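You operate a simulated robot arm through the tools that you are given. There is no shell and no other tool. Be economical: measure what you need, move in short steps, check, and stop when the job is done.

The job below is to be done with a simulated two-armed robot. You get a single attempt, and the scene is never put back.

JOB
Take the grey rag from the parts bench top and lay it out flat on the layout table top.

It is judged by the outcome, as a careful person would: the job done as asked, and still so three seconds after it is handed in. It fails if anything else is knocked over, pushed out of place, dropped, spilled or broken.

ROBOT AND FRAMES
Two 7-joint arms with two-finger parallel grippers on one trunk, on a base that drives. Base frame: it is fixed to the floor where the robot stands at the start and does not move with it; the origin is under the middle of the robot, x ahead of it, y to its left, z up; the surface under the hand at the start is at about z = 0.84. Readings come in m, rad, newtons and seconds.
The left shoulder is at the start at [0.07, 0.163, 1.145], the right one opposite. With the tool pointing down near the work surface each hand reaches from about 0.4 to 0.88 m from the robot's upright axis, wherever it stands, measured 20 degrees to its own side. Places, roughly: layout table top [-1.5, -0.2, 0.8]. Payload 3.43 kg a hand.
Tool frame (each hand has its own): the origin (TCP) lies between the finger pads and is the grasp point; the fingertips stand 0.034 m ahead of it; z points along the fingers, y is the line along which they close. The gripper opens to 0.128 m. The fingers are 0.024 m wide and 0.012 m thick; the gripper's body (0.048 by 0.13 m) begins 0.096 m behind the TCP.
Orientation is that of the tool frame in the base frame, as a unit quaternion [w, x, y, z]. With the fingers straight down and closing along the base's y, the tool's x points along the base's -x, its y along +y and its z along -z.

CONTROLS
- The arms move only by the tool arm_command. It takes "left_increments", "right_increments" or both (then of equal length, played together; a hand with none holds still); each is a list of rows, each a list of 7 numbers: the shift along the tool's x, y, z in units of 25 mm (1.0 is 25 mm), then the turn, a rotation vector about the tool's x, y, z in units of 8 degrees (1.0 is 8 degrees), then the finger opening in m, from 0 to 0.128. In form: [[x, y, z, wx, wy, wz, grip], ...]. A call has 1 to 10 rows; each row shifts and turns the commanded pose from where the row before left it, along the tool's axes as they then stand. A call with a number of a shift or a turn outside -1 to 1 is refused whole. A row lasts 0.2 s, in which the tool goes at most 0.05 m and 0.15 rad; a call with a longer step from one row to the next is refused whole, and so is a gripper value outside its range. A pose out of reach is approached as far as the arm can. The call stops where the force on the tool passes 40 N (or 10 N more than at its start, if that is more) or the arm is blocked; 0.2 s more then pass. The fingers move at their own pace (about 0.153 m/s each) and stop on an object; they squeeze with about 35 N. The grip force told is the motor's: it shows also when the fingers shut on nothing. Time passes only in rows, and 0.2 s behind the last, so rows that do not move let the fingers close. It gives the time, the measured TCP pose, the force on the tool (base axes), the opening and the grip force at its end, in the units of the frame above (readings bear some noise), with the torque about the TCP (base axes, N m) and any sound that the robot's microphone picked up.
- Cameras (640 x 400 px; columns grow to the right, rows downward): "scene" is now at [0.1345, 0.0154, 1.3708]; the picture's right is [0.19, -0.98, 0.00], its down [-0.60, -0.12, -0.79] and it looks along [0.77, 0.15, -0.62] (base axes); focal length 249 px, centre (320, 200). "left" rides on the left gripper at [0.076, 0.011, -0.16] in its tool frame; the picture's right is [-0.15, 0.99, 0.00], its down [-0.88, -0.13, -0.46] and it looks along [-0.45, -0.07, 0.89] (tool axes); focal length 234 px, centre (320, 200). "right" rides on the right gripper at [0.076, -0.011, -0.16] in its tool frame; the picture's right is [0.15, 0.99, 0.00], its down [-0.88, 0.13, -0.46] and it looks along [-0.45, 0.07, 0.89] (tool axes); focal length 234 px, centre (320, 200). There is no depth. A picture from a camera that has moved, and an enlarged one, comes with that camera's place and axes in the base frame and with its lens.
- grab_frame(camera): a new picture of that camera. The clock stands still meanwhile.
- raise_lower(by): slides the trunk up (or, below 0, down) by that many m; the arms and the scene camera ride with it, the base frame stays. It gives what a move gives, with no picture.
- base_move(legs): drives the robot by 1 to 6 legs, each [ahead, left, turn to the left] in m, m and rad, along the robot's own axes; the way and the turn of a leg run together, so that a leg with both is an arc; at most 1.5 m and 3.142 rad a leg. The arms and the cameras ride along, it lands a little off, and it stops where it bumps. It gives what a move gives.
- pan_tilt(pan, tilt): turns the head with the scene camera to pan (to the left, within 1.501 rad either way) and tilt (down, from -0.506 to 1.204), counted from straight ahead of the robot. It gives what a move gives.
- inspect(camera, box): a new picture of the part [left, top, right, bottom] of that camera's present view, enlarged. The clock stands still meanwhile.
- job_done(): hands the job in; it is judged then, once.

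Go step by step. Nothing tells you exact positions but the pictures and the camera data: compare them with the known pose of the tool, close in by small moves and look again before you grip or let go. The budget is 120 turns and 92 pictures, counting those below and the enlarged ones. Unless the task says otherwise, let go and move clear before handing in, and close with one line.

The tools are called after "Emit:" by a JSON object that holds its "name" and its "arguments". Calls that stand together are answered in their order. arm_command: Moves the arms, as the interface text tells. Its arguments: {"type":"object","properties":{"left_increments":{"type":"array"},"right_increments":{"type":"array"}},"required":[]} The other tools are called the same way: raise_lower (by) slides the trunk up or down; base_move (legs) drives the base; pan_tilt (pan, tilt) turns the head that bears the scene camera; grab_frame (camera) takes a picture; inspect (camera, box) takes an enlarged picture of a part of a camera's view; job_done () hands the job in.

At the start:

```text
t: 0.0
left_eef_pos: [0.5604, 0.2888, 0.9916]
left_tool_rot: [0.0, 0.0, 1.0, 0.0]
left_ft_force: [0.3, -0.3, -0.3]
left_wrist_torque: [-0.02, -0.02, -0.03]
left_opening: 0.128
left_gripper_force: 0.1
right_eef_pos: [0.5154, -0.0745, 1.0719]
right_tool_rot: [0.0, -0.001, 1.0, 0.0]
right_ft_force: [0.5, 0.4, 0.2]
right_wrist_torque: [-0.02, 0.03, 0.02]
right_opening: 0.1283
right_gripper_force: 0.1
trunk travel left (down, up): [-0.625, 0.315]
robot x, y, heading: [0.0026, -0.0016, 0.002]
head pan, tilt: [0.19, 0.663]
```

scene: 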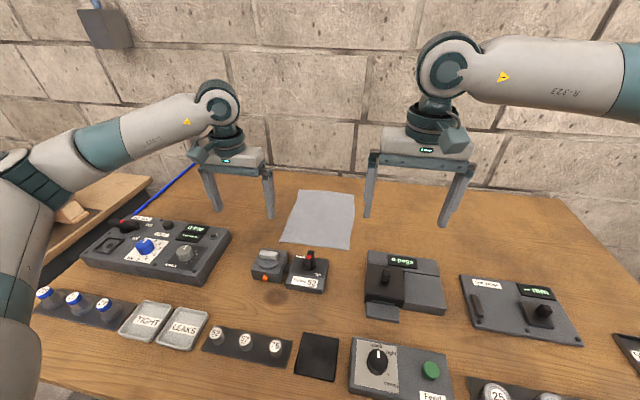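
right: 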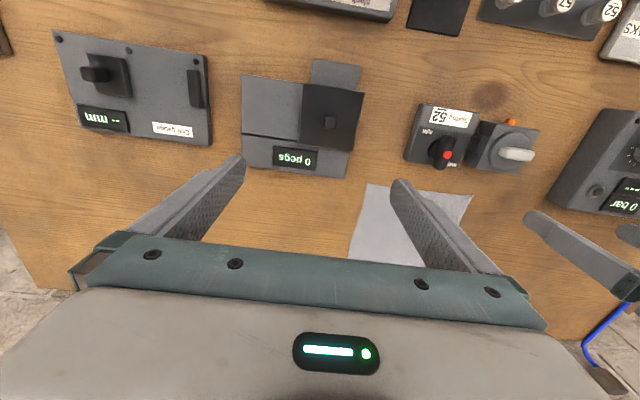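
left: 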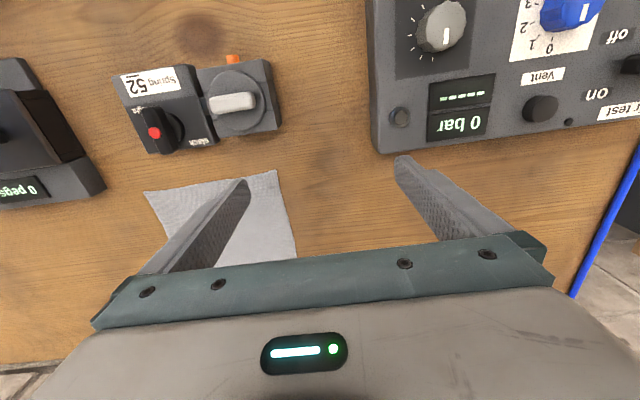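

I see the grey rag lying flat at roughly x 0.59–0.85, y 0.02–0.22, beyond the small valve boxes. I'll take closer looks before choosing the grips.

Emit:
{"name": "inspect", "arguments": {"camera": "scene", "box": [220, 160, 420, 300]}}

Emit:
{"name": "inspect", "arguments": {"camera": "left", "box": [80, 40, 400, 280]}}

```text
2.86 times, centred on (320, 230) of scene
camera zoom: at [0.1345, 0.0154, 1.3708], right [0.19, -0.98, 0.0], down [-0.6, -0.12, -0.79], along [0.77, 0.15, -0.62], focal length 711 px, centre (320, 114)
```

zoom: 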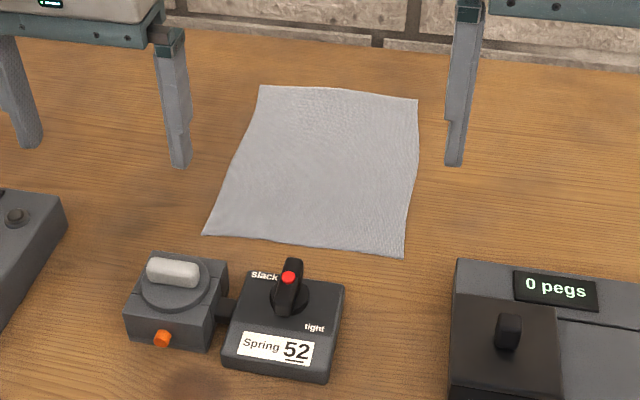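

```text
1.67 times, centred on (240, 160) of left
camera zoom: at [0.4848, 0.2978, 1.1505], right [0.15, 0.99, 0.0], down [0.88, -0.13, 0.46], along [0.45, -0.07, -0.89], focal length 390 px, centre (453, 267)
```

zoom: 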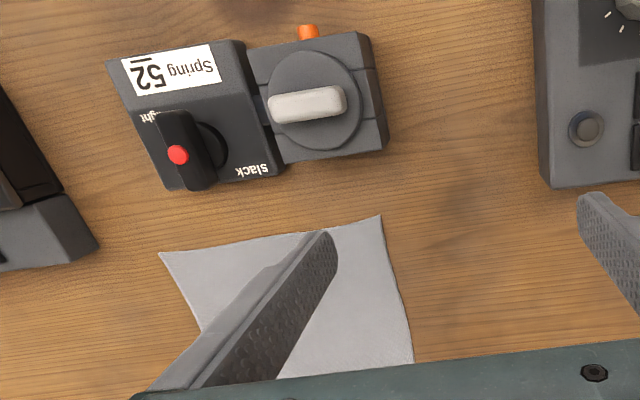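

The near edge runs from about (0.586, 0.22) to (0.592, 0.02). I'll turn both hands 90° so they close along x, which makes one straight ridge pinched parallel to that edge and keeps the hands clear of each other.

Emit:
{"name": "arm_command", "arguments": {"left_increments": [[0, 0, 0, 0, 0, 1, 0.06], [0, 0, 0, 0, 0, 1, 0.06], [0, 0, 0, 0, 0, 1, 0.06], [0, 0, 0, 0, 0, 1, 0.06], [0, 0, 0, 0, 0, 1, 0.06], [0, 0, 0, 0, 0, 1, 0.06], [0, 0, 0, 0, 0, 1, 0.06], [0, 0, 0, 0, 0, 1, 0.06], [0, 0, 0, 0, 0, 1, 0.06], [0, 0, 0, 0, 0, 1, 0.06]], "right_increments": [[0, 0, 0, 0, 0, -1, 0.06], [0, 0, 0, 0, 0, -1, 0.06], [0, 0, 0, 0, 0, -1, 0.06], [0, 0, 0, 0, 0, -1, 0.06], [0, 0, 0, 0, 0, -1, 0.06], [0, 0, 0, 0, 0, -1, 0.06], [0, 0, 0, 0, 0, -1, 0.06], [0, 0, 0, 0, 0, -1, 0.06], [0, 0, 0, 0, 0, -1, 0.06], [0, 0, 0, 0, 0, -1, 0.06]]}}

```text
t: 2.2
left_eef_pos: [0.5543, 0.2646, 0.9947]
left_tool_rot: [-0.001, 0.468, 0.884, 0.0]
left_ft_force: [0.9, 0.1, 0.8]
left_wrist_torque: [0.0, 0.03, 0.03]
left_opening: 0.0605
left_gripper_force: 0.0
left hand out of reach, approached as far as the arm can: row 7, 8, 9, 10
right_eef_pos: [0.5154, -0.0739, 1.0707]
right_tool_rot: [0.0, -0.644, 0.765, 0.001]
right_ft_force: [0.5, 0.5, -0.5]
right_wrist_torque: [-0.01, 0.0, 0.0]
right_opening: 0.0599
right_gripper_force: 0.0
trunk travel left (down, up): [-0.625, 0.315]
robot x, y, heading: [-0.0006, -0.0001, -0.005]
head pan, tilt: [0.19, 0.663]
```

The left wrist stops at 56° of yaw where it is, while the right reached 80°. I'll bring the left hand inboard over its corner and try to finish the turn there.

Emit:
{"name": "arm_command", "arguments": {"left_increments": [[-0.86, 0.115, 0, 0, 0, 0, 0.05], [-0.86, 0.115, 0, 0, 0, 0, 0.05], [-0.86, 0.115, 0, 0, 0, 0, 0.05], [-0.86, 0.115, 0, 0, 0, 0, 0.05], [0, 0, 0, 0, 0, 1, 0.05], [0, 0, 0, 0, 0, 1, 0.05], [0, 0, 0, 0, 0, 1, 0.05]]}}

Emit:
{"name": "grab_frame", "arguments": {"camera": "scene"}}

```text
t: 3.8
left_eef_pos: [0.5834, 0.2323, 0.9963]
left_tool_rot: [0.001, 0.467, 0.884, 0.0]
left_ft_force: [0.4, -0.2, -0.6]
left_wrist_torque: [0.01, 0.05, 0.01]
left_opening: 0.0501
left_gripper_force: 0.1
left hand out of reach, approached as far as the arm can: row 3, 4, 5, 6, 7
right_eef_pos: [0.5163, -0.0746, 1.071]
right_tool_rot: [0.001, -0.643, 0.766, 0.0]
right_ft_force: [-0.1, 0.3, 0.4]
right_wrist_torque: [0.01, 0.0, 0.01]
right_opening: 0.06
right_gripper_force: 0.0
trunk travel left (down, up): [-0.625, 0.315]
robot x, y, heading: [-0.0016, 0.0025, 0.005]
head pan, tilt: [0.19, 0.663]
```

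```text
86 pictures are left
camera scene: at [0.1345, 0.0154, 1.3708], right [0.19, -0.98, 0.0], down [-0.6, -0.12, -0.79], along [0.77, 0.15, -0.62], focal length 249 px, centre (320, 200)
```

scene: 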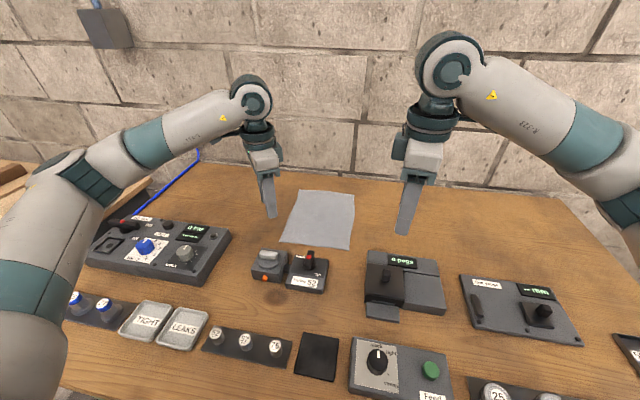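

The left wrist is at a limit in this direction, so I'll turn it the other way, which gives the same closing line with the camera inboard.

Emit:
{"name": "arm_command", "arguments": {"left_increments": [[0, 0, 0, 0, 0, -1, 0.05], [0, 0, 0, 0, 0, -1, 0.05], [0, 0, 0, 0, 0, -1, 0.05], [0, 0, 0, 0, 0, -1, 0.05], [0, 0, 0, 0, 0, -1, 0.05], [0, 0, 0, 0, 0, -1, 0.05], [0, 0, 0, 0, 0, -1, 0.05], [0, 0, 0, 0, 0, -1, 0.05], [0, 0, 0, 0, 0, -1, 0.05], [0, 0, 0, 0, 0, -1, 0.05]]}}

Emit:
{"name": "arm_command", "arguments": {"left_increments": [[0, 0, 0, 0, 0, -1, 0.05], [0, 0, 0, 0, 0, -1, 0.05], [0, 0, 0, 0, 0, -1, 0.05], [0, 0, 0, 0, 0, -1, 0.05], [0, 0, 0, 0, 0, -1, 0.05], [0, 0, 0, 0, 0, -1, 0.05], [0, 0, 0, 0, 0, -1, 0.05], [0, 0, 0, 0, 0, -1, 0.05]]}}

```text
t: 6.0
left_eef_pos: [0.5835, 0.2336, 0.9966]
left_tool_rot: [-0.001, -0.211, 0.977, 0.0]
left_ft_force: [-0.5, 0.2, 0.6]
left_wrist_torque: [-0.01, -0.01, -0.02]
left_opening: 0.05
left_gripper_force: 0.1
right_eef_pos: [0.5164, -0.0752, 1.0716]
right_tool_rot: [0.001, -0.643, 0.766, 0.0]
right_ft_force: [0.8, 0.6, 0.6]
right_wrist_torque: [-0.01, -0.01, -0.01]
right_opening: 0.0602
right_gripper_force: 0.0
trunk travel left (down, up): [-0.625, 0.315]
robot x, y, heading: [-0.0021, -0.0007, -0.0]
head pan, tilt: [0.19, 0.663]
```

```text
t: 7.8
left_eef_pos: [0.5833, 0.2332, 0.9953]
left_tool_rot: [0.0, -0.698, 0.716, 0.001]
left_ft_force: [-1.1, 0.4, 0.3]
left_wrist_torque: [-0.04, -0.01, -0.02]
left_opening: 0.0501
left_gripper_force: 0.0
right_eef_pos: [0.5163, -0.0734, 1.0718]
right_tool_rot: [0.0, -0.643, 0.766, 0.001]
right_ft_force: [-0.2, 0.5, -0.3]
right_wrist_torque: [0.0, -0.02, -0.03]
right_opening: 0.0601
right_gripper_force: 0.1
trunk travel left (down, up): [-0.625, 0.315]
robot x, y, heading: [-0.0004, -0.0002, -0.006]
head pan, tilt: [0.19, 0.663]
```

Both hands now close along x. I'll bring them above the near corners, tips a little over the cloth, and look.

Emit:
{"name": "arm_command", "arguments": {"left_increments": [[0, 0, 0, 0, 0, 0, 0.03], [0, 0, 0, 0, 0, 0, 0.03], [0.207, -0.154, 0.543, 0, 0, 0, 0.03], [0.207, -0.154, 0.543, 0, 0, 0, 0.03], [0.207, -0.154, 0.543, 0, 0, 0, 0.03], [0.207, -0.154, 0.543, 0, 0, 0, 0.03], [0.207, -0.154, 0.543, 0, 0, 0, 0.03], [0.207, -0.154, 0.543, 0, 0, 0, 0.03], [0.207, -0.154, 0.543, 0, 0, 0, 0.03]], "right_increments": [[0, 0, 0, 0, 0, -0.6, 0.03], [0, 0, 0, 0, 0, -0.6, 0.03], [-0.67, -0.565, 0.98, 0, 0, 0, 0.03], [-0.67, -0.565, 0.98, 0, 0, 0, 0.03], [-0.67, -0.565, 0.98, 0, 0, 0, 0.03], [-0.67, -0.565, 0.98, 0, 0, 0, 0.03], [-0.67, -0.565, 0.98, 0, 0, 0, 0.03], [-0.67, -0.565, 0.98, 0, 0, 0, 0.03], [-0.67, -0.565, 0.98, 0, 0, 0, 0.03]]}}

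Emit:
{"name": "inspect", "arguments": {"camera": "scene", "box": [220, 130, 420, 290]}}

Emit:
{"name": "grab_frame", "arguments": {"camera": "left"}}

Emit:
{"name": "grab_frame", "arguments": {"camera": "right"}}

```text
t: 9.8
left_eef_pos: [0.6077, 0.1959, 0.8997]
left_tool_rot: [0.001, -0.697, 0.717, 0.001]
left_ft_force: [-0.6, 0.5, -0.1]
left_wrist_torque: [0.01, -0.02, 0.0]
left_opening: 0.0299
left_gripper_force: 0.1
right_eef_pos: [0.4839, -0.0368, 1.0346]
right_tool_rot: [0.0, -0.702, 0.713, 0.001]
right_ft_force: [-0.2, -0.4, 0.2]
right_wrist_torque: [-0.03, 0.01, -0.01]
right_opening: 0.0298
right_gripper_force: 0.0
right hand out of reach, approached as far as the arm can: row 1, 2, 3, 4, 5, 6, 7, 8, 9
trunk travel left (down, up): [-0.625, 0.315]
robot x, y, heading: [-0.0006, 0.0019, -0.002]
head pan, tilt: [0.19, 0.663]
```

```text
2.50 times, centred on (320, 210) of scene
camera zoom: at [0.1348, 0.0153, 1.3708], right [0.19, -0.98, 0.0], down [-0.6, -0.12, -0.79], along [0.77, 0.15, -0.62], focal length 622 px, centre (320, 175)
```

zoom: 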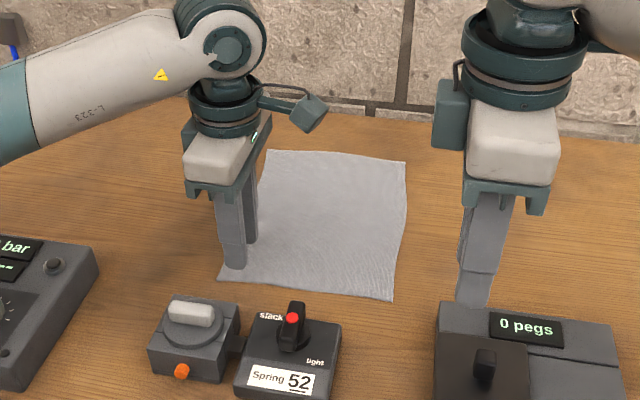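

```text
84 pictures are left
camera left: at [0.5942, 0.1186, 1.0599], right [-0.98, 0.17, 0.0], down [0.16, 0.88, 0.46], along [0.08, 0.45, -0.89], focal length 234 px, centre (320, 200)
```

left: 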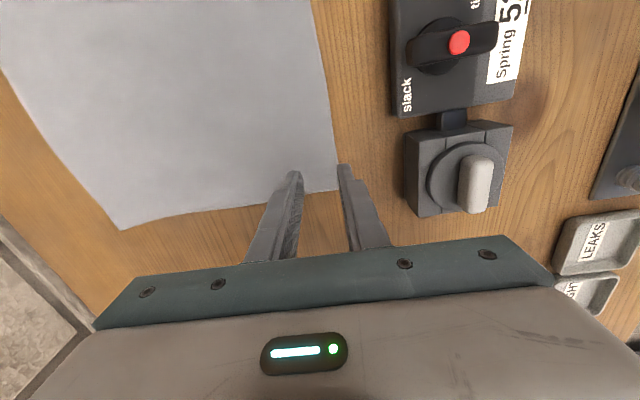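

```text
83 pictures are left
camera right: at [0.4933, -0.1137, 1.1942], right [-0.99, -0.13, 0.0], down [-0.12, 0.88, 0.46], along [-0.06, 0.45, -0.89], focal length 234 px, centre (320, 200)
```

right: 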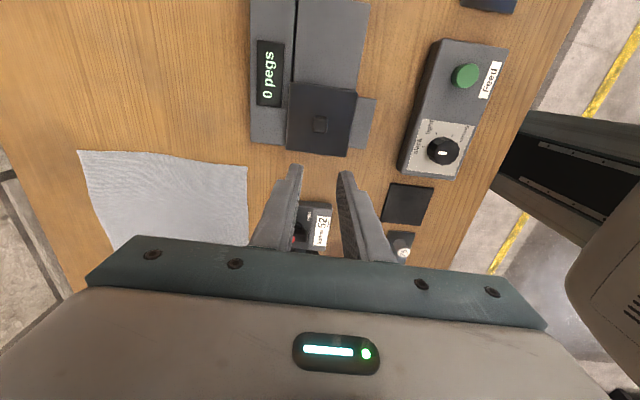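

The right wrist also hits its limit with that much yaw. I'll back it off to about 69°, check, then move it over its corner.

Emit:
{"name": "arm_command", "arguments": {"right_increments": [[0, 0, 0, 0, 0, 0.85, 0.03], [0, 0, 0, 0, 0, 0.85, 0.03], [0, 0, 0, 0, 0, 0.85, 0.03]]}}

```text
t: 10.6
left_eef_pos: [0.6072, 0.1958, 0.901]
left_tool_rot: [0.001, -0.696, 0.718, 0.0]
left_ft_force: [-0.2, 0.5, 0.0]
left_wrist_torque: [0.02, 0.0, 0.0]
left_opening: 0.0301
left_gripper_force: 0.0
right_eef_pos: [0.484, -0.0365, 1.0344]
right_tool_rot: [0.0, -0.567, 0.824, 0.0]
right_ft_force: [0.3, -0.8, 0.0]
right_wrist_torque: [0.03, -0.01, 0.04]
right_opening: 0.0298
right_gripper_force: 0.1
trunk travel left (down, up): [-0.625, 0.315]
robot x, y, heading: [-0.0019, -0.0009, -0.005]
head pan, tilt: [0.19, 0.663]
```

Now move the right hand above its corner at this yaw.

Emit:
{"name": "arm_command", "arguments": {"right_increments": [[-0.81, -0.626, 0.63, 0, 0, 0, 0.03], [-0.81, -0.626, 0.63, 0, 0, 0, 0.03], [-0.81, -0.626, 0.63, 0, 0, 0, 0.03], [-0.81, -0.626, 0.63, 0, 0, 0, 0.03], [-0.81, -0.626, 0.63, 0, 0, 0, 0.03], [-0.81, -0.626, 0.63, 0, 0, 0, 0.03]]}}

Emit:
{"name": "arm_command", "arguments": {"right_increments": [[0, 0, 0, 0, 0, -0.9, 0.03], [0, 0, 0, 0, 0, -0.9, 0.03]]}}

```text
t: 12.0
left_eef_pos: [0.6085, 0.1963, 0.8997]
left_tool_rot: [0.0, -0.697, 0.717, 0.0]
left_ft_force: [-0.1, -0.2, 0.7]
left_wrist_torque: [0.0, 0.01, -0.02]
left_opening: 0.0301
left_gripper_force: 0.0
right_eef_pos: [0.6017, 0.0344, 0.95]
right_tool_rot: [0.0, -0.568, 0.823, 0.0]
right_ft_force: [-0.5, 0.2, -0.2]
right_wrist_torque: [0.01, 0.02, -0.01]
right_opening: 0.0299
right_gripper_force: 0.1
right hand out of reach, approached as far as the arm can: row 6
trunk travel left (down, up): [-0.625, 0.315]
robot x, y, heading: [-0.0, -0.0006, 0.005]
head pan, tilt: [0.19, 0.663]
```

```text
t: 12.6
left_eef_pos: [0.6085, 0.196, 0.9002]
left_tool_rot: [0.0, -0.696, 0.718, 0.001]
left_ft_force: [0.3, -0.5, 0.5]
left_wrist_torque: [-0.02, 0.02, 0.03]
left_opening: 0.03
left_gripper_force: 0.1
right_eef_pos: [0.601, 0.0346, 0.95]
right_tool_rot: [0.0, -0.568, 0.823, 0.0]
right_ft_force: [0.0, 0.5, -0.6]
right_wrist_torque: [0.0, -0.01, 0.01]
right_opening: 0.0299
right_gripper_force: 0.2
right hand out of reach, approached as far as the arm can: row 1, 2
trunk travel left (down, up): [-0.625, 0.315]
robot x, y, heading: [-0.0019, -0.0012, -0.001]
head pan, tilt: [0.19, 0.663]
```

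The right hand sits at a yaw limit of about 69° here. I'll take 60°, a mild corner pinch, and go lower over the cloth.

Emit:
{"name": "arm_command", "arguments": {"right_increments": [[0, 0, 0, 0, 0, 0.9, 0.03], [-0.3, -0.15, 0.7, 0, 0, 0.2, 0.03], [-0.29, -0.15, 0.7, 0, 0, 0, 0.03], [0, 0, 0.6, 0, 0, 0, 0.03]]}}

Emit:
{"name": "grab_frame", "arguments": {"camera": "right"}}

Emit:
{"name": "inspect", "arguments": {"camera": "scene", "box": [220, 130, 420, 290]}}

```text
t: 13.6
left_eef_pos: [0.6077, 0.195, 0.9]
left_tool_rot: [0.001, -0.697, 0.717, 0.001]
left_ft_force: [-0.2, 0.2, 0.4]
left_wrist_torque: [-0.03, 0.01, 0.04]
left_opening: 0.0302
left_gripper_force: 0.1
right_eef_pos: [0.615, 0.0445, 0.8999]
right_tool_rot: [0.001, -0.502, 0.865, 0.0]
right_ft_force: [-0.8, 0.2, -0.8]
right_wrist_torque: [-0.02, -0.02, -0.02]
right_opening: 0.0299
right_gripper_force: 0.1
trunk travel left (down, up): [-0.625, 0.315]
robot x, y, heading: [-0.0037, -0.0022, -0.001]
head pan, tilt: [0.19, 0.663]
```

```text
82 pictures are left
camera right: at [0.5868, -0.0279, 1.0598], right [-0.93, 0.36, 0.0], down [0.32, 0.83, 0.46], along [0.16, 0.43, -0.89], focal length 234 px, centre (320, 200)
```

right: 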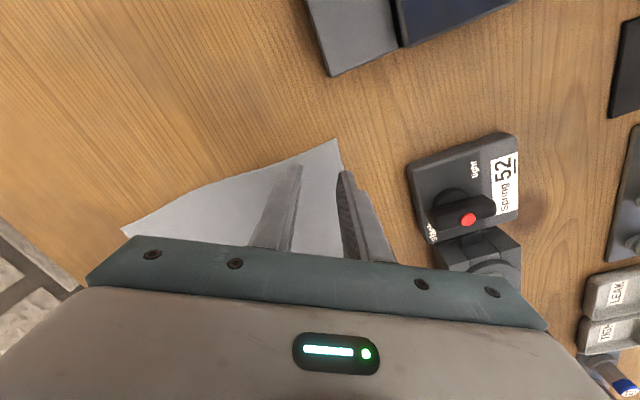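

```text
2.50 times, centred on (320, 210) of scene
camera zoom: at [0.1347, 0.0152, 1.3709], right [0.19, -0.98, 0.0], down [-0.6, -0.12, -0.79], along [0.77, 0.15, -0.62], focal length 622 px, centre (320, 175)
```

zoom: 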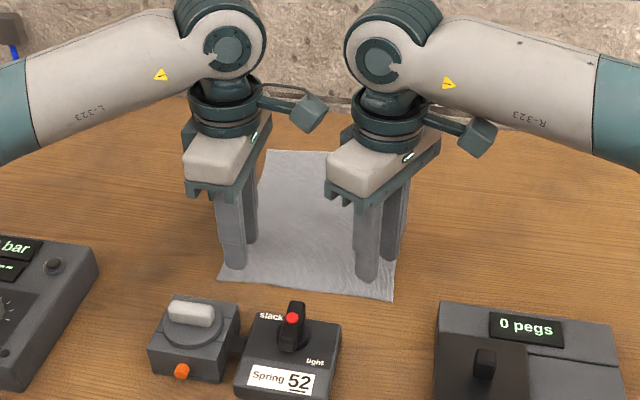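

Both hands are well placed over the corners. I'll lower them onto the cloth in small steps to feel for contact.

Emit:
{"name": "arm_command", "arguments": {"left_increments": [[0, 0, 0.4, 0, 0, 0, 0.03], [0, 0, 0.3, 0, 0, 0, 0.03], [0, 0, 0.2, 0, 0, 0, 0.03]], "right_increments": [[0, 0, 0.4, 0, 0, 0, 0.03], [0, 0, 0.3, 0, 0, 0, 0.03], [0, 0, 0.2, 0, 0, 0, 0.03]]}}

Emit:
{"name": "grab_frame", "arguments": {"camera": "left"}}

```text
t: 14.4
left_eef_pos: [0.6097, 0.195, 0.8784]
left_tool_rot: [0.0, -0.697, 0.717, 0.001]
left_ft_force: [0.9, 0.5, 0.9]
left_wrist_torque: [0.02, 0.01, -0.04]
left_opening: 0.0301
left_gripper_force: 0.1
right_eef_pos: [0.6161, 0.044, 0.8778]
right_tool_rot: [0.0, -0.503, 0.864, 0.0]
right_ft_force: [0.2, 0.3, -0.4]
right_wrist_torque: [0.02, 0.02, -0.01]
right_opening: 0.0298
right_gripper_force: 0.0
trunk travel left (down, up): [-0.625, 0.315]
robot x, y, heading: [-0.0, -0.0005, -0.003]
head pan, tilt: [0.19, 0.663]
```

```text
80 pictures are left
camera left: at [0.5955, 0.1188, 1.0379], right [-0.98, 0.18, 0.0], down [0.16, 0.88, 0.46], along [0.08, 0.45, -0.89], focal length 234 px, centre (320, 200)
```

left: 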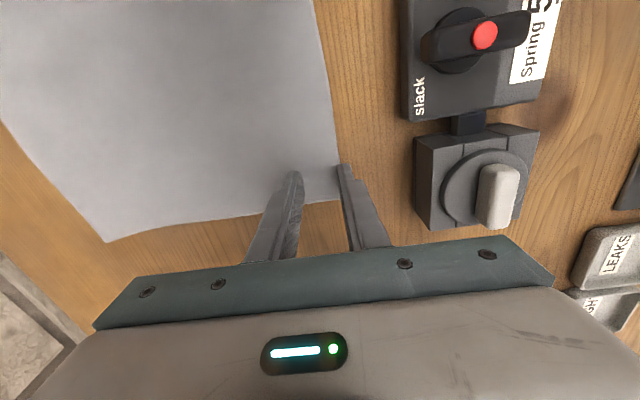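

The left outer finger is just off the cloth edge, so I'll shift that hand 10 mm forward and lower both to contact.

Emit:
{"name": "arm_command", "arguments": {"left_increments": [[0, -0.45, 0, 0, 0, 0, 0.03], [0, 0, 0.1, 0, 0, 0, 0.03], [0, 0, 0.1, 0, 0, 0, 0.03], [0, 0, 0.08, 0, 0, 0, 0.03]], "right_increments": [[0, 0, 0, 0, 0, 0, 0.03], [0, 0, 0.1, 0, 0, 0, 0.03], [0, 0, 0.1, 0, 0, 0, 0.03], [0, 0, 0.06, 0, 0, 0, 0.03]]}}

Emit:
{"name": "grab_frame", "arguments": {"camera": "left"}}

```text
t: 15.4
left_eef_pos: [0.6185, 0.1959, 0.8751]
left_tool_rot: [0.003, -0.697, 0.717, -0.002]
left_ft_force: [3.3, 2.4, 23.6]
left_wrist_torque: [0.04, 0.37, -0.05]
left_opening: 0.0284
left_gripper_force: 0.1
right_eef_pos: [0.6141, 0.0441, 0.8763]
right_tool_rot: [0.003, -0.502, 0.865, 0.0]
right_ft_force: [5.7, -1.6, 20.8]
right_wrist_torque: [0.04, -0.05, 0.01]
right_opening: 0.029
right_gripper_force: 0.0
trunk travel left (down, up): [-0.625, 0.315]
robot x, y, heading: [0.0004, -0.0014, 0.0]
head pan, tilt: [0.19, 0.663]
```

```text
79 pictures are left
camera left: at [0.6038, 0.1186, 1.035], right [-0.98, 0.17, -0.01], down [0.15, 0.88, 0.46], along [0.09, 0.45, -0.89], focal length 234 px, centre (320, 200)
```

left: 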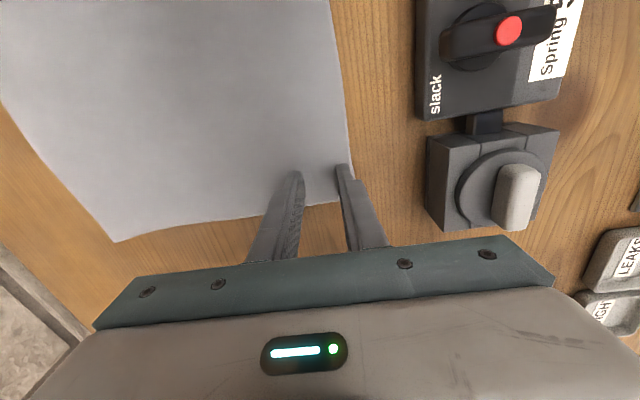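

Both tips press on the cloth with about 22 N. Now I'll close.

Emit:
{"name": "arm_command", "arguments": {"left_increments": [[0, 0, 0, 0, 0, 0, 0.015], [0, 0, 0, 0, 0, 0, 0.0], [0, 0, 0, 0, 0, 0, 0.0]], "right_increments": [[0, 0, 0, 0, 0, 0, 0.015], [0, 0, 0, 0, 0, 0, 0.0], [0, 0, 0, 0, 0, 0, 0.0]]}}

Emit:
{"name": "grab_frame", "arguments": {"camera": "left"}}

Emit:
{"name": "grab_frame", "arguments": {"camera": "right"}}

Emit:
{"name": "inspect", "arguments": {"camera": "scene", "box": [250, 160, 390, 270]}}

```text
t: 16.2
left_eef_pos: [0.616, 0.1952, 0.8755]
left_tool_rot: [0.002, -0.696, 0.718, -0.002]
left_ft_force: [-4.9, -6.8, 33.6]
left_wrist_torque: [-0.25, 0.33, 0.06]
left_opening: 0.0002
left_gripper_force: 32.8
right_eef_pos: [0.6113, 0.0434, 0.8747]
right_tool_rot: [0.003, -0.503, 0.864, 0.0]
right_ft_force: [2.3, 8.0, 21.4]
right_wrist_torque: [0.26, -0.03, -0.02]
right_opening: 0.0
right_gripper_force: 33.1
trunk travel left (down, up): [-0.625, 0.315]
robot x, y, heading: [-0.001, -0.0039, -0.004]
head pan, tilt: [0.19, 0.663]
```

```text
78 pictures are left
camera left: at [0.6011, 0.1177, 1.0349], right [-0.98, 0.18, -0.01], down [0.15, 0.88, 0.46], along [0.09, 0.45, -0.89], focal length 234 px, centre (320, 200)
```

left: 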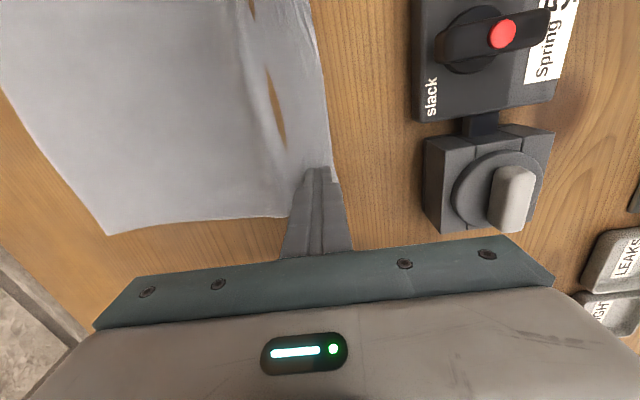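

```text
77 pictures are left
camera right: at [0.5821, -0.0281, 1.0351], right [-0.93, 0.36, 0.0], down [0.32, 0.83, 0.46], along [0.17, 0.43, -0.89], focal length 234 px, centre (320, 200)
```

right: 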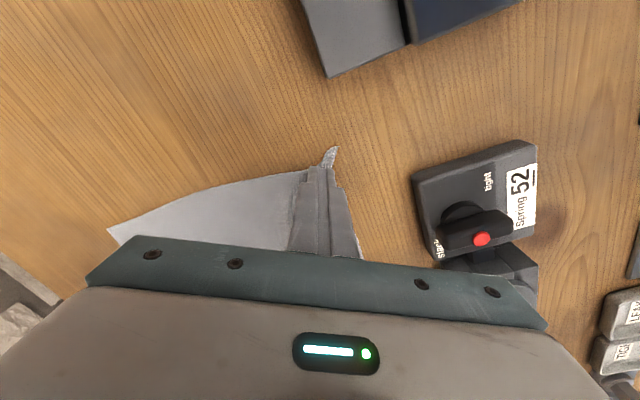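

```text
3.64 times, centred on (320, 215) of scene
camera zoom: at [0.1281, 0.0144, 1.3718], right [0.19, -0.98, 0.0], down [-0.6, -0.12, -0.79], along [0.78, 0.15, -0.61], focal length 905 px, centre (320, 146)
```

zoom: 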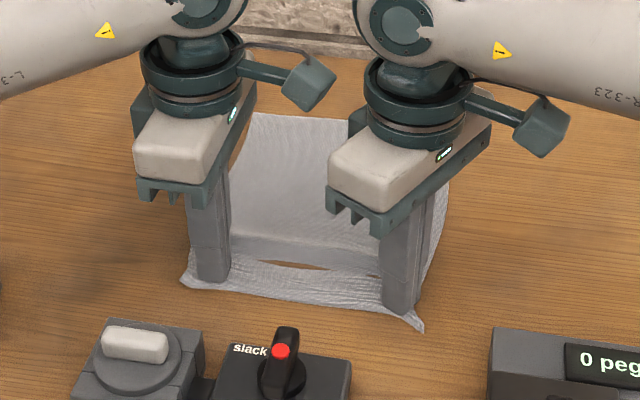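

The cloth has bunched into the pinches. I'll lift a little, moving forward, to check the hold.

Emit:
{"name": "arm_command", "arguments": {"left_increments": [[0, 0, -0.4, 0, 0, 0, 0.0], [0, -0.3, -0.7, 0, 0, 0, 0.0], [0, -0.3, -0.8, 0, 0, 0, 0.0]], "right_increments": [[0, 0, -0.4, 0, 0, 0, 0.0], [-0.15, -0.26, -0.7, 0, 0, 0, 0.0], [-0.15, -0.26, -0.8, 0, 0, 0, 0.0]]}}

Emit:
{"name": "inspect", "arguments": {"camera": "scene", "box": [240, 130, 400, 270]}}

```text
t: 17.0
left_eef_pos: [0.6346, 0.1951, 0.9176]
left_tool_rot: [-0.001, -0.697, 0.717, 0.001]
left_ft_force: [-0.8, 0.1, 0.2]
left_wrist_torque: [0.02, -0.03, -0.01]
left_opening: 0.0
left_gripper_force: 33.0
right_eef_pos: [0.63, 0.0439, 0.9197]
right_tool_rot: [-0.001, -0.503, 0.864, 0.0]
right_ft_force: [-0.3, -0.2, -0.2]
right_wrist_torque: [0.0, 0.0, 0.0]
right_opening: 0.0
right_gripper_force: 33.9
trunk travel left (down, up): [-0.625, 0.315]
robot x, y, heading: [-0.0036, -0.0046, 0.002]
head pan, tilt: [0.19, 0.663]
```

```text
2.86 times, centred on (320, 200) of scene
camera zoom: at [0.1348, 0.015, 1.3706], right [0.19, -0.98, 0.0], down [-0.6, -0.12, -0.79], along [0.77, 0.15, -0.62], focal length 711 px, centre (320, 200)
```

zoom: 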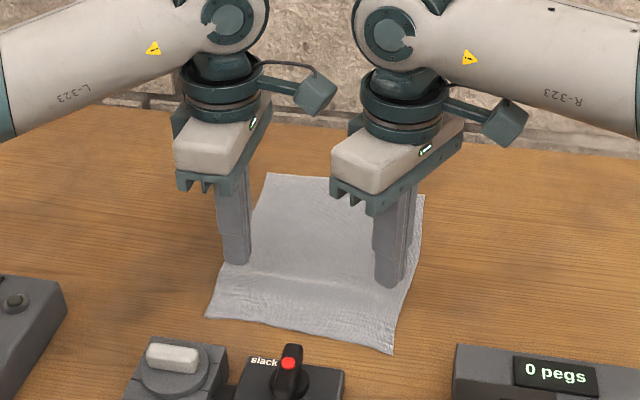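

It's unclear whether the cloth came up; I'll check from the wrist cameras.

Emit:
{"name": "grab_frame", "arguments": {"camera": "left"}}

Emit:
{"name": "grab_frame", "arguments": {"camera": "right"}}

```text
74 pictures are left
camera left: at [0.6213, 0.1175, 1.076], right [-0.98, 0.17, 0.0], down [0.16, 0.88, 0.46], along [0.08, 0.45, -0.89], focal length 234 px, centre (320, 200)
```

left: 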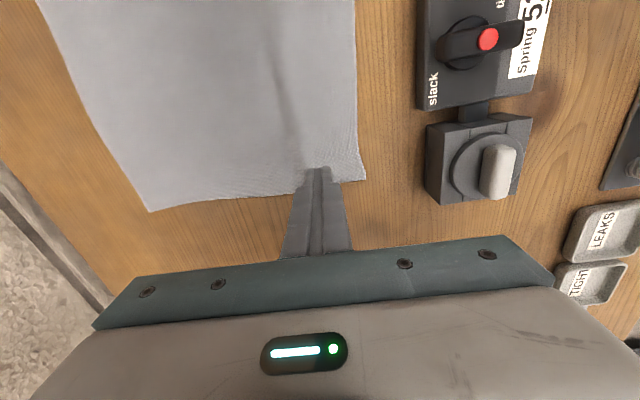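

```text
73 pictures are left
camera right: at [0.6018, -0.0289, 1.0788], right [-0.93, 0.36, 0.0], down [0.32, 0.83, 0.45], along [0.16, 0.42, -0.89], focal length 234 px, centre (320, 200)
```

right: 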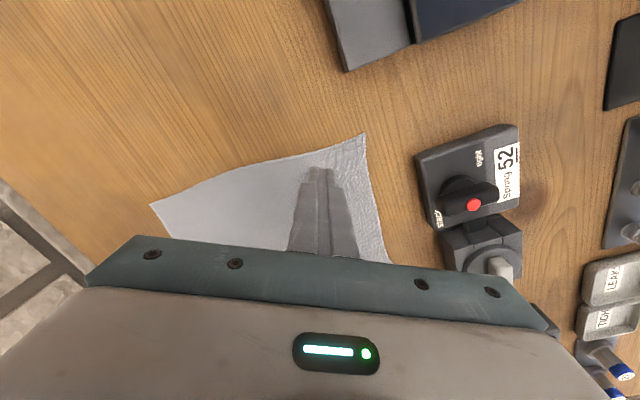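

The cloth slipped out: the fold was too shallow and the fingers closed too fast. I'll retry with a wider opening (0.06), lighter pressing and gradual closing.

Emit:
{"name": "arm_command", "arguments": {"left_increments": [[-0.16, 0, 0, 0, 0, 0, 0.06], [0, 0, 0.5, 0, 0, 0, 0.06], [0, 0, 0.6, 0, 0, 0, 0.06], [0, 0, 0.3, 0, 0, 0, 0.06], [0, 0, 0.2, 0, 0, 0, 0.06]], "right_increments": [[-0.2, 0.12, 0, 0, 0, 0, 0.06], [0, 0, 0.5, 0, 0, 0, 0.06], [0, 0, 0.6, 0, 0, 0, 0.06], [0, 0, 0.3, 0, 0, 0, 0.06], [0, 0, 0.25, 0, 0, 0, 0.06]]}}

Emit:
{"name": "grab_frame", "arguments": {"camera": "left"}}

Emit:
{"name": "grab_frame", "arguments": {"camera": "right"}}

```text
t: 18.2
left_eef_pos: [0.6367, 0.1991, 0.8792]
left_tool_rot: [0.0, -0.696, 0.718, 0.0]
left_ft_force: [0.3, -0.4, -0.6]
left_wrist_torque: [0.0, 0.0, 0.01]
left_opening: 0.0601
left_gripper_force: 0.0
right_eef_pos: [0.6296, 0.0505, 0.878]
right_tool_rot: [0.0, -0.503, 0.864, 0.0]
right_ft_force: [-0.3, 0.1, -0.5]
right_wrist_torque: [-0.01, 0.02, -0.01]
right_opening: 0.0601
right_gripper_force: 0.1
trunk travel left (down, up): [-0.625, 0.315]
robot x, y, heading: [0.0062, 0.0018, -0.001]
head pan, tilt: [0.19, 0.663]
```

```text
72 pictures are left
camera left: at [0.6208, 0.1219, 1.0374], right [-0.98, 0.18, 0.0], down [0.16, 0.88, 0.46], along [0.08, 0.45, -0.89], focal length 234 px, centre (320, 200)
```

left: 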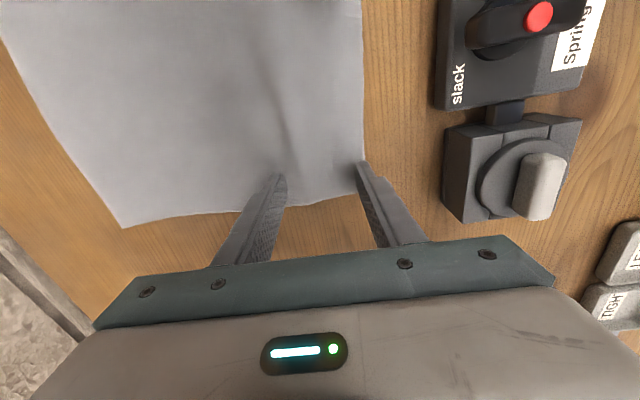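

```text
71 pictures are left
camera right: at [0.6017, -0.022, 1.0373], right [-0.93, 0.36, 0.0], down [0.32, 0.83, 0.46], along [0.16, 0.42, -0.89], focal length 234 px, centre (320, 200)
```

right: 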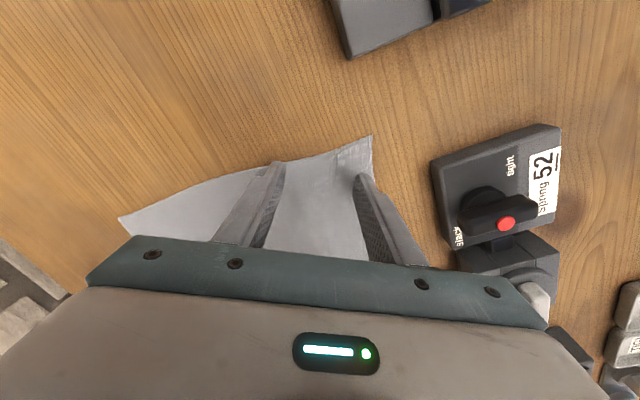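

Shift the left hand 8 mm forward, touch lightly, and close gradually.

Emit:
{"name": "arm_command", "arguments": {"left_increments": [[0.1, -0.35, 0, 0, 0, 0, 0.06], [0, 0, 0.1, 0, 0, 0, 0.06], [0, 0, 0.07, 0, 0, 0, 0.06], [0, 0, 0, 0, 0, 0, 0.05], [0, 0, 0, 0, 0, 0, 0.042], [0, 0, 0, 0, 0, 0, 0.034], [0, 0, 0, 0, 0, 0, 0.026], [0, 0, 0, 0, 0, 0, 0.018], [0, 0, 0, 0, 0, 0, 0.01], [0, 0, 0, 0, 0, 0, 0.004]], "right_increments": [[0, 0, 0, 0, 0, 0, 0.06], [0, 0, 0.1, 0, 0, 0, 0.06], [0, 0, 0.06, 0, 0, 0, 0.06], [0, 0, 0, 0, 0, 0, 0.05], [0, 0, 0, 0, 0, 0, 0.042], [0, 0, 0, 0, 0, 0, 0.034], [0, 0, 0, 0, 0, 0, 0.026], [0, 0, 0, 0, 0, 0, 0.018], [0, 0, 0, 0, 0, 0, 0.01], [0, 0, 0, 0, 0, 0, 0.004]]}}

Emit:
{"name": "grab_frame", "arguments": {"camera": "left"}}

Emit:
{"name": "grab_frame", "arguments": {"camera": "right"}}

Emit:
{"name": "inspect", "arguments": {"camera": "scene", "box": [250, 160, 390, 270]}}

```text
t: 20.4
left_eef_pos: [0.6427, 0.1959, 0.8753]
left_tool_rot: [0.001, -0.696, 0.718, 0.0]
left_ft_force: [0.3, -5.2, 8.4]
left_wrist_torque: [-0.22, 0.08, 0.08]
left_opening: 0.0044
left_gripper_force: 0.3
right_eef_pos: [0.6284, 0.0506, 0.8753]
right_tool_rot: [0.001, -0.503, 0.864, -0.001]
right_ft_force: [0.6, 6.6, 12.2]
right_wrist_torque: [0.18, 0.01, -0.04]
right_opening: 0.005
right_gripper_force: 0.7
trunk travel left (down, up): [-0.625, 0.315]
robot x, y, heading: [-0.0019, 0.0021, 0.003]
head pan, tilt: [0.19, 0.663]
```

```text
70 pictures are left
camera left: at [0.6277, 0.1188, 1.0351], right [-0.98, 0.18, 0.0], down [0.16, 0.88, 0.46], along [0.08, 0.45, -0.89], focal length 234 px, centre (320, 200)
```

left: 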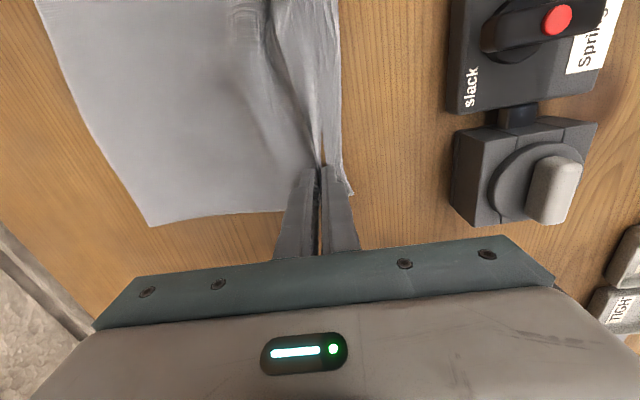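

```text
69 pictures are left
camera right: at [0.5994, -0.0222, 1.0354], right [-0.93, 0.36, 0.0], down [0.32, 0.83, 0.46], along [0.17, 0.43, -0.89], focal length 234 px, centre (320, 200)
```

right: 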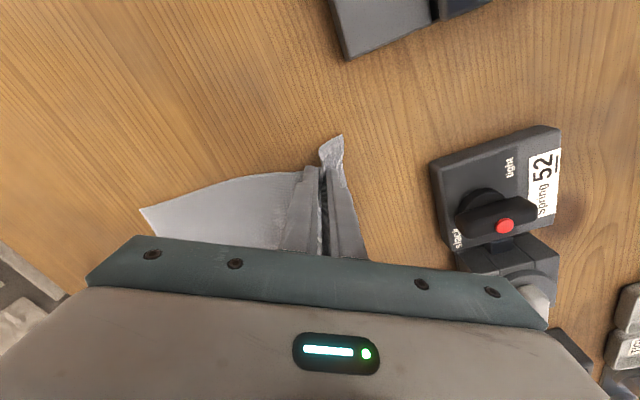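

```text
3.64 times, centred on (320, 215) of scene
camera zoom: at [0.1325, 0.0151, 1.3711], right [0.19, -0.98, 0.0], down [-0.6, -0.12, -0.79], along [0.77, 0.15, -0.61], focal length 905 px, centre (320, 146)
```

zoom: 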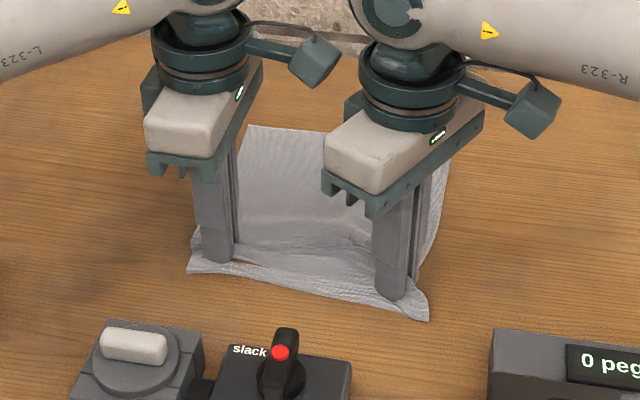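

A larger fold has formed between the fingers. Close fully, then lift slowly.

Emit:
{"name": "arm_command", "arguments": {"left_increments": [[0, 0, 0, 0, 0, 0, 0.0], [0, 0, 0, 0, 0, 0, 0.0], [0, 0, 0, 0, 0, 0, 0.0], [0, 0, -0.2, 0, 0, 0, 0.0], [0, 0, -0.2, 0, 0, 0, 0.0], [0, 0, -0.3, 0, 0, 0, 0.0], [0, -0.2, -0.4, 0, 0, 0, 0.0], [0, -0.2, -0.4, 0, 0, 0, 0.0]], "right_increments": [[0, 0, 0, 0, 0, 0, 0.0], [0, 0, 0, 0, 0, 0, 0.0], [0, 0, 0, 0, 0, 0, 0.0], [0, 0, -0.2, 0, 0, 0, 0.0], [0, 0, -0.2, 0, 0, 0, 0.0], [0, 0, -0.3, 0, 0, 0, 0.0], [-0.1, -0.17, -0.4, 0, 0, 0, 0.0], [-0.1, -0.17, -0.4, 0, 0, 0, 0.0]]}}

Emit:
{"name": "inspect", "arguments": {"camera": "scene", "box": [250, 160, 390, 270]}}

```text
t: 22.2
left_eef_pos: [0.6532, 0.1953, 0.9112]
left_tool_rot: [0.0, -0.696, 0.718, 0.0]
left_ft_force: [-0.5, -0.7, 0.0]
left_wrist_torque: [-0.07, 0.01, 0.03]
left_opening: 0.0027
left_gripper_force: 35.3
right_eef_pos: [0.6405, 0.0518, 0.9121]
right_tool_rot: [0.001, -0.503, 0.864, -0.001]
right_ft_force: [0.1, 1.5, 0.2]
right_wrist_torque: [0.07, 0.01, 0.01]
right_opening: 0.0023
right_gripper_force: 35.2
trunk travel left (down, up): [-0.625, 0.315]
robot x, y, heading: [0.0005, 0.0031, 0.003]
head pan, tilt: [0.19, 0.663]
```

```text
3.64 times, centred on (320, 215) of scene
camera zoom: at [0.1344, 0.0155, 1.3708], right [0.19, -0.98, 0.0], down [-0.6, -0.12, -0.79], along [0.77, 0.15, -0.62], focal length 905 px, centre (320, 146)
```

zoom: 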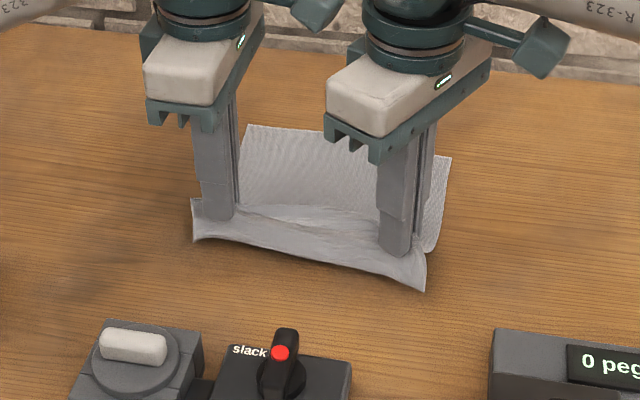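

The grip holds on both corners (openings about 2.5 mm). I'll raise the trunk to lift the cloth clear of everything on the bench.

Emit:
{"name": "raise_lower", "arguments": {"by": 0.3}}

Emit:
{"name": "grab_frame", "arguments": {"camera": "scene"}}

```text
t: 25.2
left_eef_pos: [0.6537, 0.1953, 1.2093]
left_tool_rot: [0.0, -0.697, 0.717, 0.001]
left_ft_force: [0.5, -0.4, -0.7]
left_wrist_torque: [-0.05, -0.01, 0.01]
left_opening: 0.0028
left_gripper_force: 34.8
right_eef_pos: [0.6397, 0.0505, 1.212]
right_tool_rot: [-0.001, -0.503, 0.864, -0.001]
right_ft_force: [0.0, 0.0, 0.1]
right_wrist_torque: [0.04, 0.01, -0.02]
right_opening: 0.0025
right_gripper_force: 34.7
trunk travel left (down, up): [-0.925, 0.015]
robot x, y, heading: [0.0009, 0.0027, 0.003]
head pan, tilt: [0.19, 0.663]
```

```text
66 pictures are left
camera scene: at [0.1348, 0.0155, 1.6708], right [0.19, -0.98, 0.0], down [-0.6, -0.12, -0.79], along [0.77, 0.15, -0.62], focal length 249 px, centre (320, 200)
```

scene: 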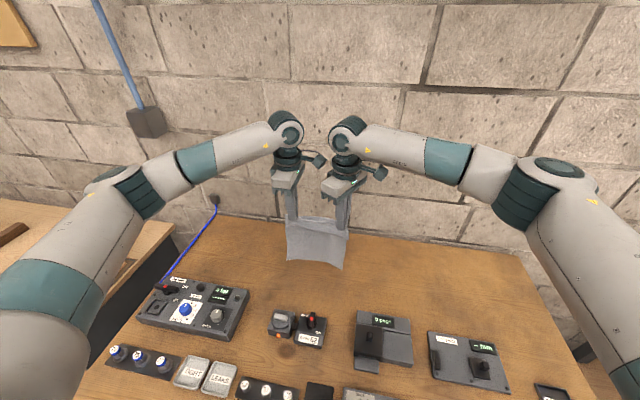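

The rag hangs freely from both hands. Before driving I'll look to both sides.

Emit:
{"name": "pan_tilt", "arguments": {"pan": 1.5, "tilt": 0.5}}

Emit:
{"name": "grab_frame", "arguments": {"camera": "scene"}}

Emit:
{"name": "pan_tilt", "arguments": {"pan": -1.5, "tilt": 0.5}}

Emit:
{"name": "grab_frame", "arguments": {"camera": "scene"}}

```text
t: 26.7
left_eef_pos: [0.6535, 0.1948, 1.2109]
left_tool_rot: [0.0, -0.697, 0.718, 0.001]
left_ft_force: [0.2, -1.6, -0.3]
left_wrist_torque: [-0.04, -0.01, 0.0]
left_opening: 0.0029
left_gripper_force: 35.4
right_eef_pos: [0.6399, 0.0496, 1.2125]
right_tool_rot: [0.001, -0.502, 0.865, 0.0]
right_ft_force: [0.7, 0.7, 0.3]
right_wrist_torque: [0.02, 0.04, 0.03]
right_opening: 0.0025
right_gripper_force: 35.1
trunk travel left (down, up): [-0.925, 0.015]
robot x, y, heading: [-0.0024, 0.001, 0.005]
head pan, tilt: [1.499, 0.499]
```

```text
65 pictures are left
camera scene: at [0.0566, 0.09, 1.6854], right [1.0, -0.07, 0.0], down [-0.03, -0.48, -0.88], along [0.06, 0.88, -0.48], focal length 249 px, centre (320, 200)
```

scene: 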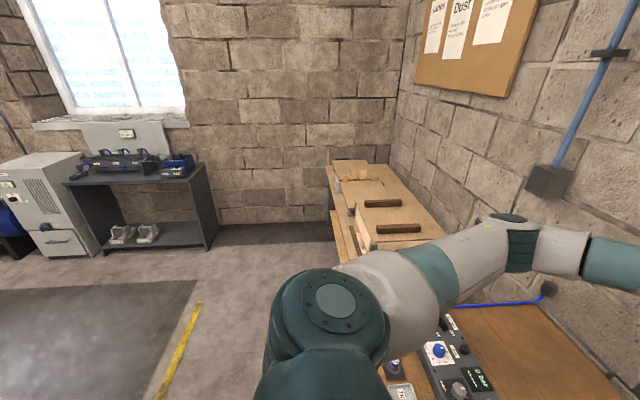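

```text
t: 29.3
left_eef_pos: [0.6539, 0.1963, 1.2098]
left_tool_rot: [0.0, -0.696, 0.718, 0.001]
left_ft_force: [0.7, -2.0, -0.2]
left_wrist_torque: [-0.03, -0.02, -0.02]
left_opening: 0.0028
left_gripper_force: 35.6
right_eef_pos: [0.6404, 0.0496, 1.2119]
right_tool_rot: [-0.001, -0.503, 0.865, -0.001]
right_ft_force: [0.7, 1.1, -0.1]
right_wrist_torque: [0.04, -0.02, 0.01]
right_opening: 0.0028
right_gripper_force: 35.4
trunk travel left (down, up): [-0.925, 0.015]
robot x, y, heading: [-0.0, -0.0008, 0.0]
head pan, tilt: [-1.499, 0.499]
```

```text
64 pictures are left
camera scene: at [0.0565, -0.0915, 1.6854], right [-1.0, -0.07, 0.0], down [-0.03, 0.48, -0.88], along [0.06, -0.88, -0.48], focal length 249 px, centre (320, 200)
```

scene: 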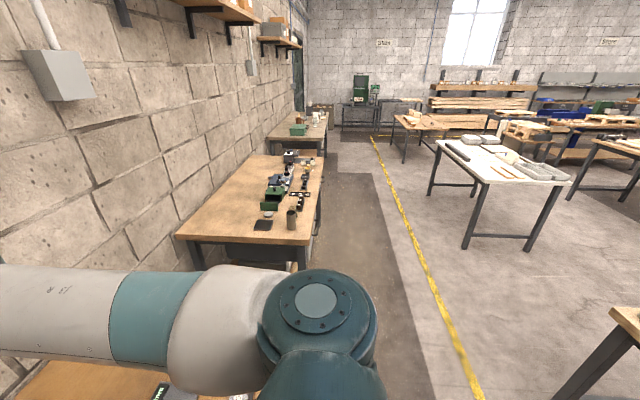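

The left side is open floor and the layout table's near edge is around x = -1.08 behind me. I'll back off 0.35 m, turn round to the left, and look.

Emit:
{"name": "base_move", "arguments": {"legs": [[-0.35, 0, 0], [0, 0, 1.57], [0, 0, 1.57]]}}

Emit:
{"name": "pan_tilt", "arguments": {"pan": 0.0, "tilt": 0.6}}

Emit:
{"name": "grab_frame", "arguments": {"camera": "scene"}}

```text
t: 39.2
left_eef_pos: [-1.0159, -0.1864, 1.2102]
left_tool_rot: [0.001, 0.722, 0.692, 0.0]
left_ft_force: [0.4, 0.7, 0.3]
left_wrist_torque: [-0.01, 0.01, -0.04]
left_opening: 0.0029
left_gripper_force: 35.0
right_eef_pos: [-1.0008, -0.0423, 1.2125]
right_tool_rot: [0.0, 0.868, 0.497, 0.0]
right_ft_force: [-0.4, -0.6, -0.9]
right_wrist_torque: [-0.08, -0.02, -0.03]
right_opening: 0.0026
right_gripper_force: 34.8
trunk travel left (down, up): [-0.925, 0.015]
robot x, y, heading: [-0.3611, -0.0026, 3.126]
head pan, tilt: [-1.499, 0.499]
```

```text
t: 40.8
left_eef_pos: [-1.0159, -0.1872, 1.2113]
left_tool_rot: [0.001, 0.722, 0.692, -0.001]
left_ft_force: [0.5, 1.8, -0.5]
left_wrist_torque: [0.05, 0.02, -0.09]
left_opening: 0.0029
left_gripper_force: 34.7
right_eef_pos: [-1.0004, -0.0411, 1.2125]
right_tool_rot: [0.0, 0.868, 0.497, 0.0]
right_ft_force: [-0.1, -2.1, 0.3]
right_wrist_torque: [-0.03, -0.02, -0.05]
right_opening: 0.0022
right_gripper_force: 35.1
trunk travel left (down, up): [-0.925, 0.015]
robot x, y, heading: [-0.3632, 0.0001, 3.124]
head pan, tilt: [0.0, 0.6]
```

```text
63 pictures are left
camera scene: at [-0.499, 0.0006, 1.6763], right [0.02, 1.0, 0.0], down [0.57, -0.01, -0.82], along [-0.82, 0.01, -0.57], focal length 249 px, centre (320, 200)
```

scene: 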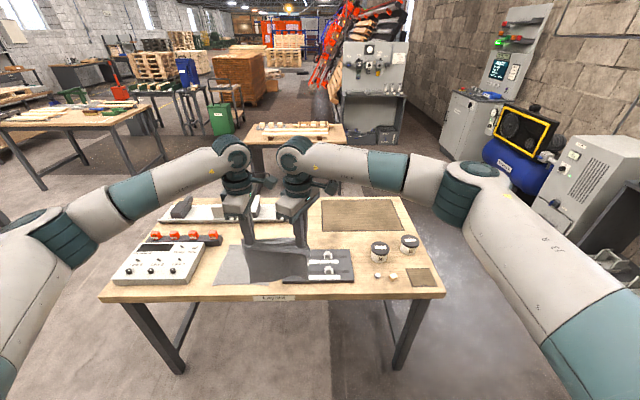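

The layout table is in front, with several items on it. I'll zoom in to find a free spot.

Emit:
{"name": "inspect", "arguments": {"camera": "scene", "box": [90, 170, 450, 310]}}

Emit:
{"name": "grab_frame", "arguments": {"camera": "left"}}

Emit:
{"name": "grab_frame", "arguments": {"camera": "right"}}

```text
1.78 times, centred on (270, 240) of scene
camera zoom: at [-0.499, 0.0006, 1.6763], right [0.02, 1.0, 0.0], down [0.57, -0.01, -0.82], along [-0.82, 0.01, -0.57], focal length 442 px, centre (409, 129)
```

zoom: 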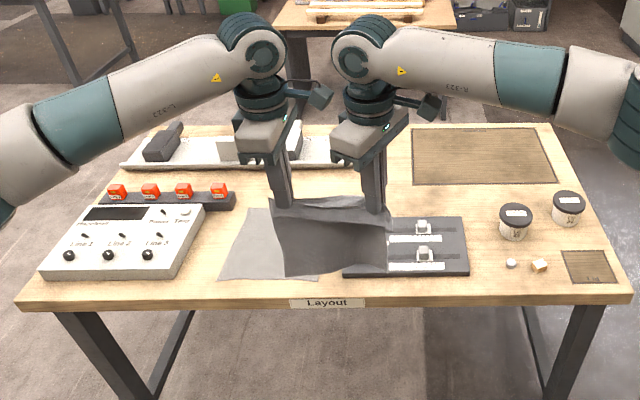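

```text
61 pictures are left
camera left: at [-1.0021, -0.113, 1.3699], right [0.98, -0.19, 0.0], down [-0.17, -0.87, 0.46], along [-0.09, -0.45, -0.89], focal length 234 px, centre (320, 200)
```

left: 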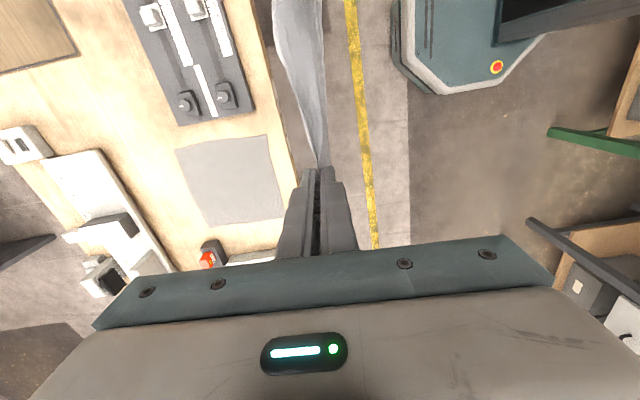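

```text
60 pictures are left
camera right: at [-0.9724, 0.028, 1.372], right [0.93, -0.37, 0.0], down [-0.33, -0.83, 0.46], along [-0.17, -0.42, -0.89], focal length 234 px, centre (320, 200)
```

right: 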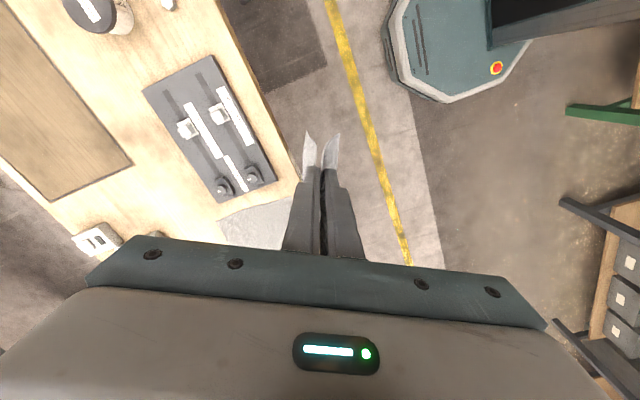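

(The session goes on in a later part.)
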